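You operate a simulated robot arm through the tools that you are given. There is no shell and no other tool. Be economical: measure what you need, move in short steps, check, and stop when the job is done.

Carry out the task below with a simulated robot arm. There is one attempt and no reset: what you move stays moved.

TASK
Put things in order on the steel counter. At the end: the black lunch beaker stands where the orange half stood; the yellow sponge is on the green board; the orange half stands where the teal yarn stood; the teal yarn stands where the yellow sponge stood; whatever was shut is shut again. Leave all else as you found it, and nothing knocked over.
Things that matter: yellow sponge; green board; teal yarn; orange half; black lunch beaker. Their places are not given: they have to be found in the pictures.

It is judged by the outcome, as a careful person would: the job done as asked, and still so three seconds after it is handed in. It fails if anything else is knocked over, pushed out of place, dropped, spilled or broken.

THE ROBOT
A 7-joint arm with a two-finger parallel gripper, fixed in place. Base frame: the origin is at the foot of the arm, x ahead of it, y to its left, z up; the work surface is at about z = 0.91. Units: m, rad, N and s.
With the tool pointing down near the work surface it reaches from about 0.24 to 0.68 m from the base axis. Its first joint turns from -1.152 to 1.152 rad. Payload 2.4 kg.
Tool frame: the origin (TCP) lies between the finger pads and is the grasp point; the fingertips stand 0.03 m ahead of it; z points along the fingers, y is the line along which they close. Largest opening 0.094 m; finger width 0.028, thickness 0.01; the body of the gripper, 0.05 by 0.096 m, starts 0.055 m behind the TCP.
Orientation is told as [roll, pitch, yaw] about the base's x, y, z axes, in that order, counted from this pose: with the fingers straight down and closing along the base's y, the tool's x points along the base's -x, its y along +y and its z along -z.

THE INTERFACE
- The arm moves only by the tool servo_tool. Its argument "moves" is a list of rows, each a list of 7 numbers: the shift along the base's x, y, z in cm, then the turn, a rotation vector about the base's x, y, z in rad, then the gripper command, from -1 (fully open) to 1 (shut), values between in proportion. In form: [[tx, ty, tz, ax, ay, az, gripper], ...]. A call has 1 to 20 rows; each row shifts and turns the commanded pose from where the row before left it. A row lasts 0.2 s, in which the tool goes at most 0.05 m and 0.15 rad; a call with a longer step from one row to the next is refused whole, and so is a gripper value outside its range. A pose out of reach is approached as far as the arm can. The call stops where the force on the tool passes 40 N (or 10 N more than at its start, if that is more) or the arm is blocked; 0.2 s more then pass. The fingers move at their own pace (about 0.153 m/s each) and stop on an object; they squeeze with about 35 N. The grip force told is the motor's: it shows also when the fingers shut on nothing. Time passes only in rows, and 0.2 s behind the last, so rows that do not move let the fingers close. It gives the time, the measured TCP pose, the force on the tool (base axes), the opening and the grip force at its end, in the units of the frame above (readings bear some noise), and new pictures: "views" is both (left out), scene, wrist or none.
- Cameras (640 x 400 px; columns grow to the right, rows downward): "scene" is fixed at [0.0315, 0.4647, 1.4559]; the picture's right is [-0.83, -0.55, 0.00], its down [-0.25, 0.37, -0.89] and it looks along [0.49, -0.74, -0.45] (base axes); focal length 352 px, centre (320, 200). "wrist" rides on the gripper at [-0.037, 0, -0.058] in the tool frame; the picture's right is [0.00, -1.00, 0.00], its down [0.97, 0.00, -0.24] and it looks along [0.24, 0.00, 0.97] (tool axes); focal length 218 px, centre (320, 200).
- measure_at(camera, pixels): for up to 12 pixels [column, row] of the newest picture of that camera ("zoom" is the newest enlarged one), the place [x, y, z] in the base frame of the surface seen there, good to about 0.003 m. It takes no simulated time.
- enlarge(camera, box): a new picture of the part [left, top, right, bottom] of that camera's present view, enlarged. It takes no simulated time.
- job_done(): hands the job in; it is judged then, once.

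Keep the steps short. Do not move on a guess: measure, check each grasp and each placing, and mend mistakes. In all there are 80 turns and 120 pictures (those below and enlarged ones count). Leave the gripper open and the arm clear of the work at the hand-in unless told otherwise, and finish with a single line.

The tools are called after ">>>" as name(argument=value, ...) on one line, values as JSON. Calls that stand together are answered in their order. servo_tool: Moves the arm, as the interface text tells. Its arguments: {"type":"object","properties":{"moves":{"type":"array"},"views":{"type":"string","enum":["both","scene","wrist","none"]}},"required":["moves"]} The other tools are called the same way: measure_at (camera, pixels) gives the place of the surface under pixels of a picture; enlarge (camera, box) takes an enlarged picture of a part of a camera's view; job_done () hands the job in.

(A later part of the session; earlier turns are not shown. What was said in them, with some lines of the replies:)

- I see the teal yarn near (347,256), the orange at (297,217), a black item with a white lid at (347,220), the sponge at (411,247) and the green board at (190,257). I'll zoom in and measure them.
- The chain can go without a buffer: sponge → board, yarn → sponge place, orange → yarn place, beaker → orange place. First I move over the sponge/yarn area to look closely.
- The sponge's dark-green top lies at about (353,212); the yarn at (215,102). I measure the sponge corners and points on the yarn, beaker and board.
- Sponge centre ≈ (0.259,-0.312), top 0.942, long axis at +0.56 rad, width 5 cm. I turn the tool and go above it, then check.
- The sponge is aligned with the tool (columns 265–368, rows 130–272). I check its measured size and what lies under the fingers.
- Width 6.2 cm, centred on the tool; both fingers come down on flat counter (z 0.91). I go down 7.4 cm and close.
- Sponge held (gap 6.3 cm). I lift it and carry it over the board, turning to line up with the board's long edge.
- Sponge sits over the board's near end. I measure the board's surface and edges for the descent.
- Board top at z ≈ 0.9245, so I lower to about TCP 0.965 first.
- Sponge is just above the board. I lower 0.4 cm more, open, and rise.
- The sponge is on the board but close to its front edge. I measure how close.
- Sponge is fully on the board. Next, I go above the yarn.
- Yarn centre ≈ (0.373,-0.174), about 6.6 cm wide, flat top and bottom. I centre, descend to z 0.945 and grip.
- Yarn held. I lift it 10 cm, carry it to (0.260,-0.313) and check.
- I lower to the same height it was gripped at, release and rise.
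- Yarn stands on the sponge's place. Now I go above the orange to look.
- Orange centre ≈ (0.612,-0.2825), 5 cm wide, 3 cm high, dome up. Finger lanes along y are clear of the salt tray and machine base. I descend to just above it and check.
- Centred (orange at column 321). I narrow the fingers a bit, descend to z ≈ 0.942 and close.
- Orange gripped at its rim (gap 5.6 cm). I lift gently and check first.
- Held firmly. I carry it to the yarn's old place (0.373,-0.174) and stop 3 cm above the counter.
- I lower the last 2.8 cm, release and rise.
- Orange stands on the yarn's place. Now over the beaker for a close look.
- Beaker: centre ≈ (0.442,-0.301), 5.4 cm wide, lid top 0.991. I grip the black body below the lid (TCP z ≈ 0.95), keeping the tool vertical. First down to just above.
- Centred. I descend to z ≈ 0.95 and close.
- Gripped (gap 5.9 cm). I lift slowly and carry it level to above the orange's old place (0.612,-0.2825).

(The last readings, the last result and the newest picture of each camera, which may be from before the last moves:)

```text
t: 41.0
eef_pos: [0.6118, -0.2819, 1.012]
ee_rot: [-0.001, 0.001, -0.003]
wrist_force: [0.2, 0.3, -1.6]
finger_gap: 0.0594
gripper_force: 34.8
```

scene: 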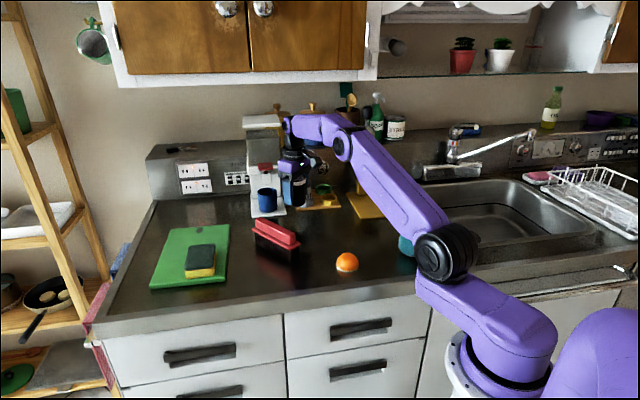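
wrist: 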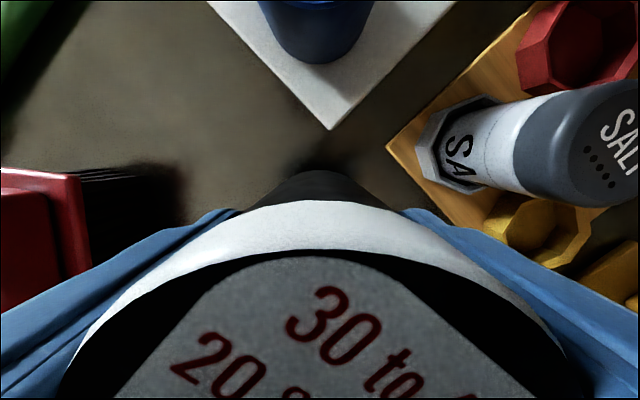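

In position, level. I measure the salt shaker's nearness before lowering and opening.

>>> measure_at(camera="wrist", pixels=[[422, 155], [440, 180], [520, 140], [545, 190], [488, 222], [600, 90], [330, 125], [75, 200]])

```text
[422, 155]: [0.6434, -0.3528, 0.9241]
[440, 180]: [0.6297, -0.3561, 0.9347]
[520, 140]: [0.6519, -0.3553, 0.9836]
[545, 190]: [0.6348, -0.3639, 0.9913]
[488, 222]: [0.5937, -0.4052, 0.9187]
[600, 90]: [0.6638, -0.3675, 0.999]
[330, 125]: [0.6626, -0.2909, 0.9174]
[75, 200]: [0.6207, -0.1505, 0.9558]
```

Salt's nearest surface is y ≈ -0.353, so opening to 7.5 cm keeps 2 cm free. I lower 5.9 cm slowly, still holding.

>>> servo_tool(moves=[[0, 0, -2, 0, 0, 0, 1], [0, 0, -2, 0, 0, 0, 1], [0, 0, -1.2, 0, 0, 0, 1], [0, 0, -0.7, 0, 0, 0, 1], [0, 0, 0, 0, 0, 0, 1], [0, 0, 0, 0, 0, 0, 1]], views="scene")

```text
t: 42.4
eef_pos: [0.6121, -0.2844, 0.9543]
ee_rot: [0.0, -0.001, 0.0]
wrist_force: [-0.1, -0.7, -2.4]
finger_gap: 0.0593
gripper_force: 35.5
```

scene: 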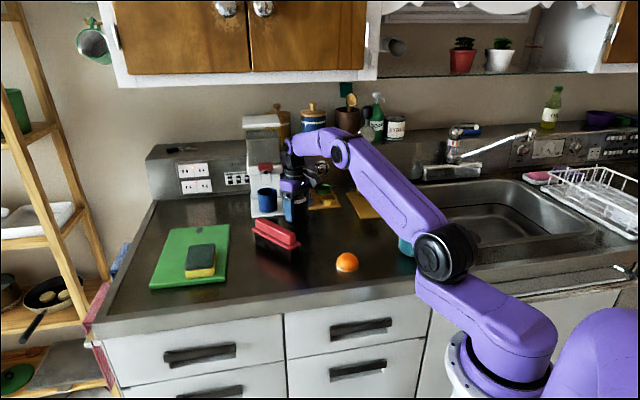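

Reads 0.954, about 3 mm above the grip height, with only the weight on the tool. I lower 0.3 cm more.

>>> servo_tool(moves=[[0, 0, -0.3, 0, 0, 0, 1], [0, 0, 0, 0, 0, 0, 1], [0, 0, 0, 0, 0, 0, 1]], views="none")

```text
t: 43.2
eef_pos: [0.6123, -0.2833, 0.9512]
ee_rot: [0.0, -0.002, -0.001]
wrist_force: [-0.7, -0.7, -0.7]
finger_gap: 0.0594
gripper_force: 35.2
```

Back at grip height (0.951), and the weight is partly off the tool. I open to 7.5 cm and rise straight up.

>>> servo_tool(moves=[[0, 0, 0, 0, 0, 0, -0.4], [0, 0, 0, 0, 0, 0, -0.6], [0, 0, 0, 0, 0, 0, -0.6], [0, 0, 2, 0, 0, 0, -0.6], [0, 0, 3, 0, 0, 0, -0.6], [0, 0, 4, 0, 0, 0, -0.6], [0, 0, 4, 0, 0, 0, -0.6], [0, 0, 4, 0, 0, 0, -0.6], [0, 0, 0, 0, 0, 0, -1]], views="both")

```text
t: 45.2
eef_pos: [0.6125, -0.2827, 1.0791]
ee_rot: [0.002, -0.001, 0.0]
wrist_force: [0.6, -0.3, 0.3]
finger_gap: 0.0939
gripper_force: 0.0
out of reach, approached as far as the arm can: row 8
```

scene: 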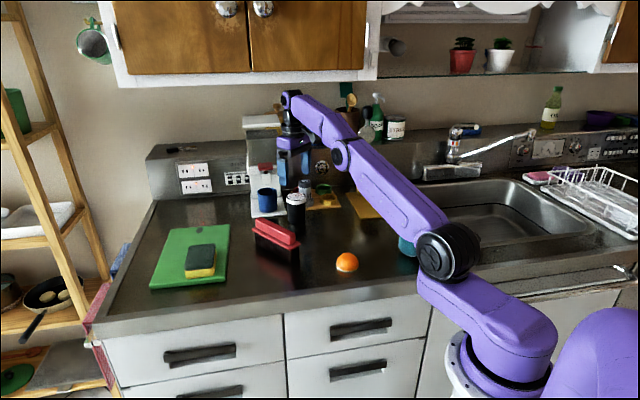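
wrist: 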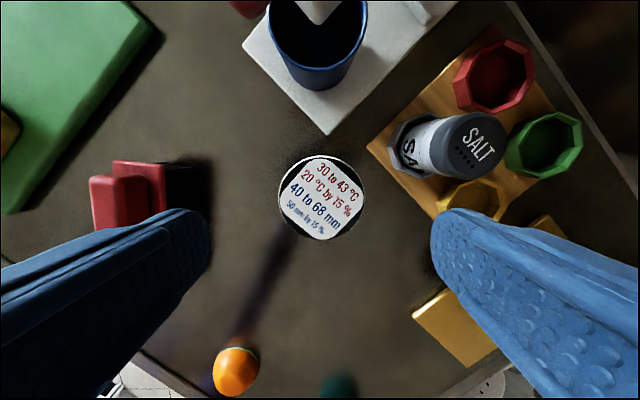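

The beaker stands upright with its lid on. I back off inward and up, to about the start pose, then check everything.

>>> servo_tool(moves=[[-3, 2, 0, 0, 0, 0, -1], [-3, 2, 2, 0, 0, 0, -1], [-3, 2, 3, 0, 0, 0, -1], [-3, 2, 3, 0, 0, 0, -1], [-3, 2, 3, 0, 0, 0, -1], [-3, 2, 3, 0, 0, 0, -1], [0, 2, 2, 0, 0, 0, -1], [0, 0, 0, 0, 0, 0, -1], [0, 0, 0, 0, 0, 0, -1]], views="both")

```text
t: 47.2
eef_pos: [0.4269, -0.1415, 1.2405]
ee_rot: [-0.002, -0.001, 0.0]
wrist_force: [0.0, -0.2, 0.0]
finger_gap: 0.0941
gripper_force: 0.1
```

scene: 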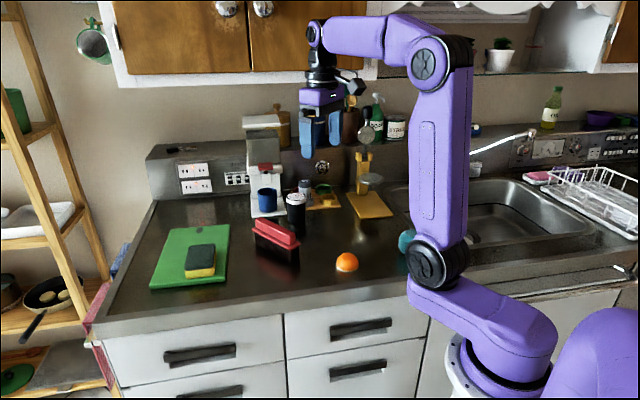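
wrist: 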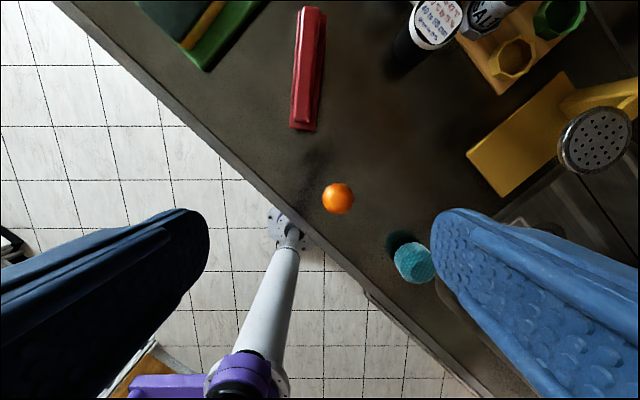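

Everything looks in place. One last measure and zoom of the new positions.

>>> measure_at(camera="wrist", pixels=[[338, 198], [415, 262], [438, 20], [435, 262], [396, 262]])

>>> enlarge(camera="scene", box=[230, 140, 450, 290])

```text
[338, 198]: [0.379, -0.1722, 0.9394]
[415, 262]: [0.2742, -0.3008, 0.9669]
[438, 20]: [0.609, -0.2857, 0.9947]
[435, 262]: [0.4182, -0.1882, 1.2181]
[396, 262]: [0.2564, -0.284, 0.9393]
```

```text
2.67 times, centred on (340, 215) of scene
```

zoom: 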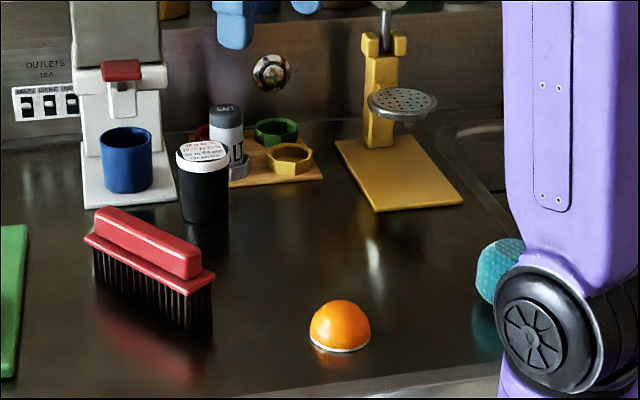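

All four things are in their places and standing, nothing else has moved, the gripper is open and the arm is clear. I hand in.

>>> job_done()

```text
The job is handed in.
```

The beaker, sponge, orange half and yarn are each where you asked, all upright; nothing needed reshutting (the beaker's lid stayed on), and nothing else was moved.
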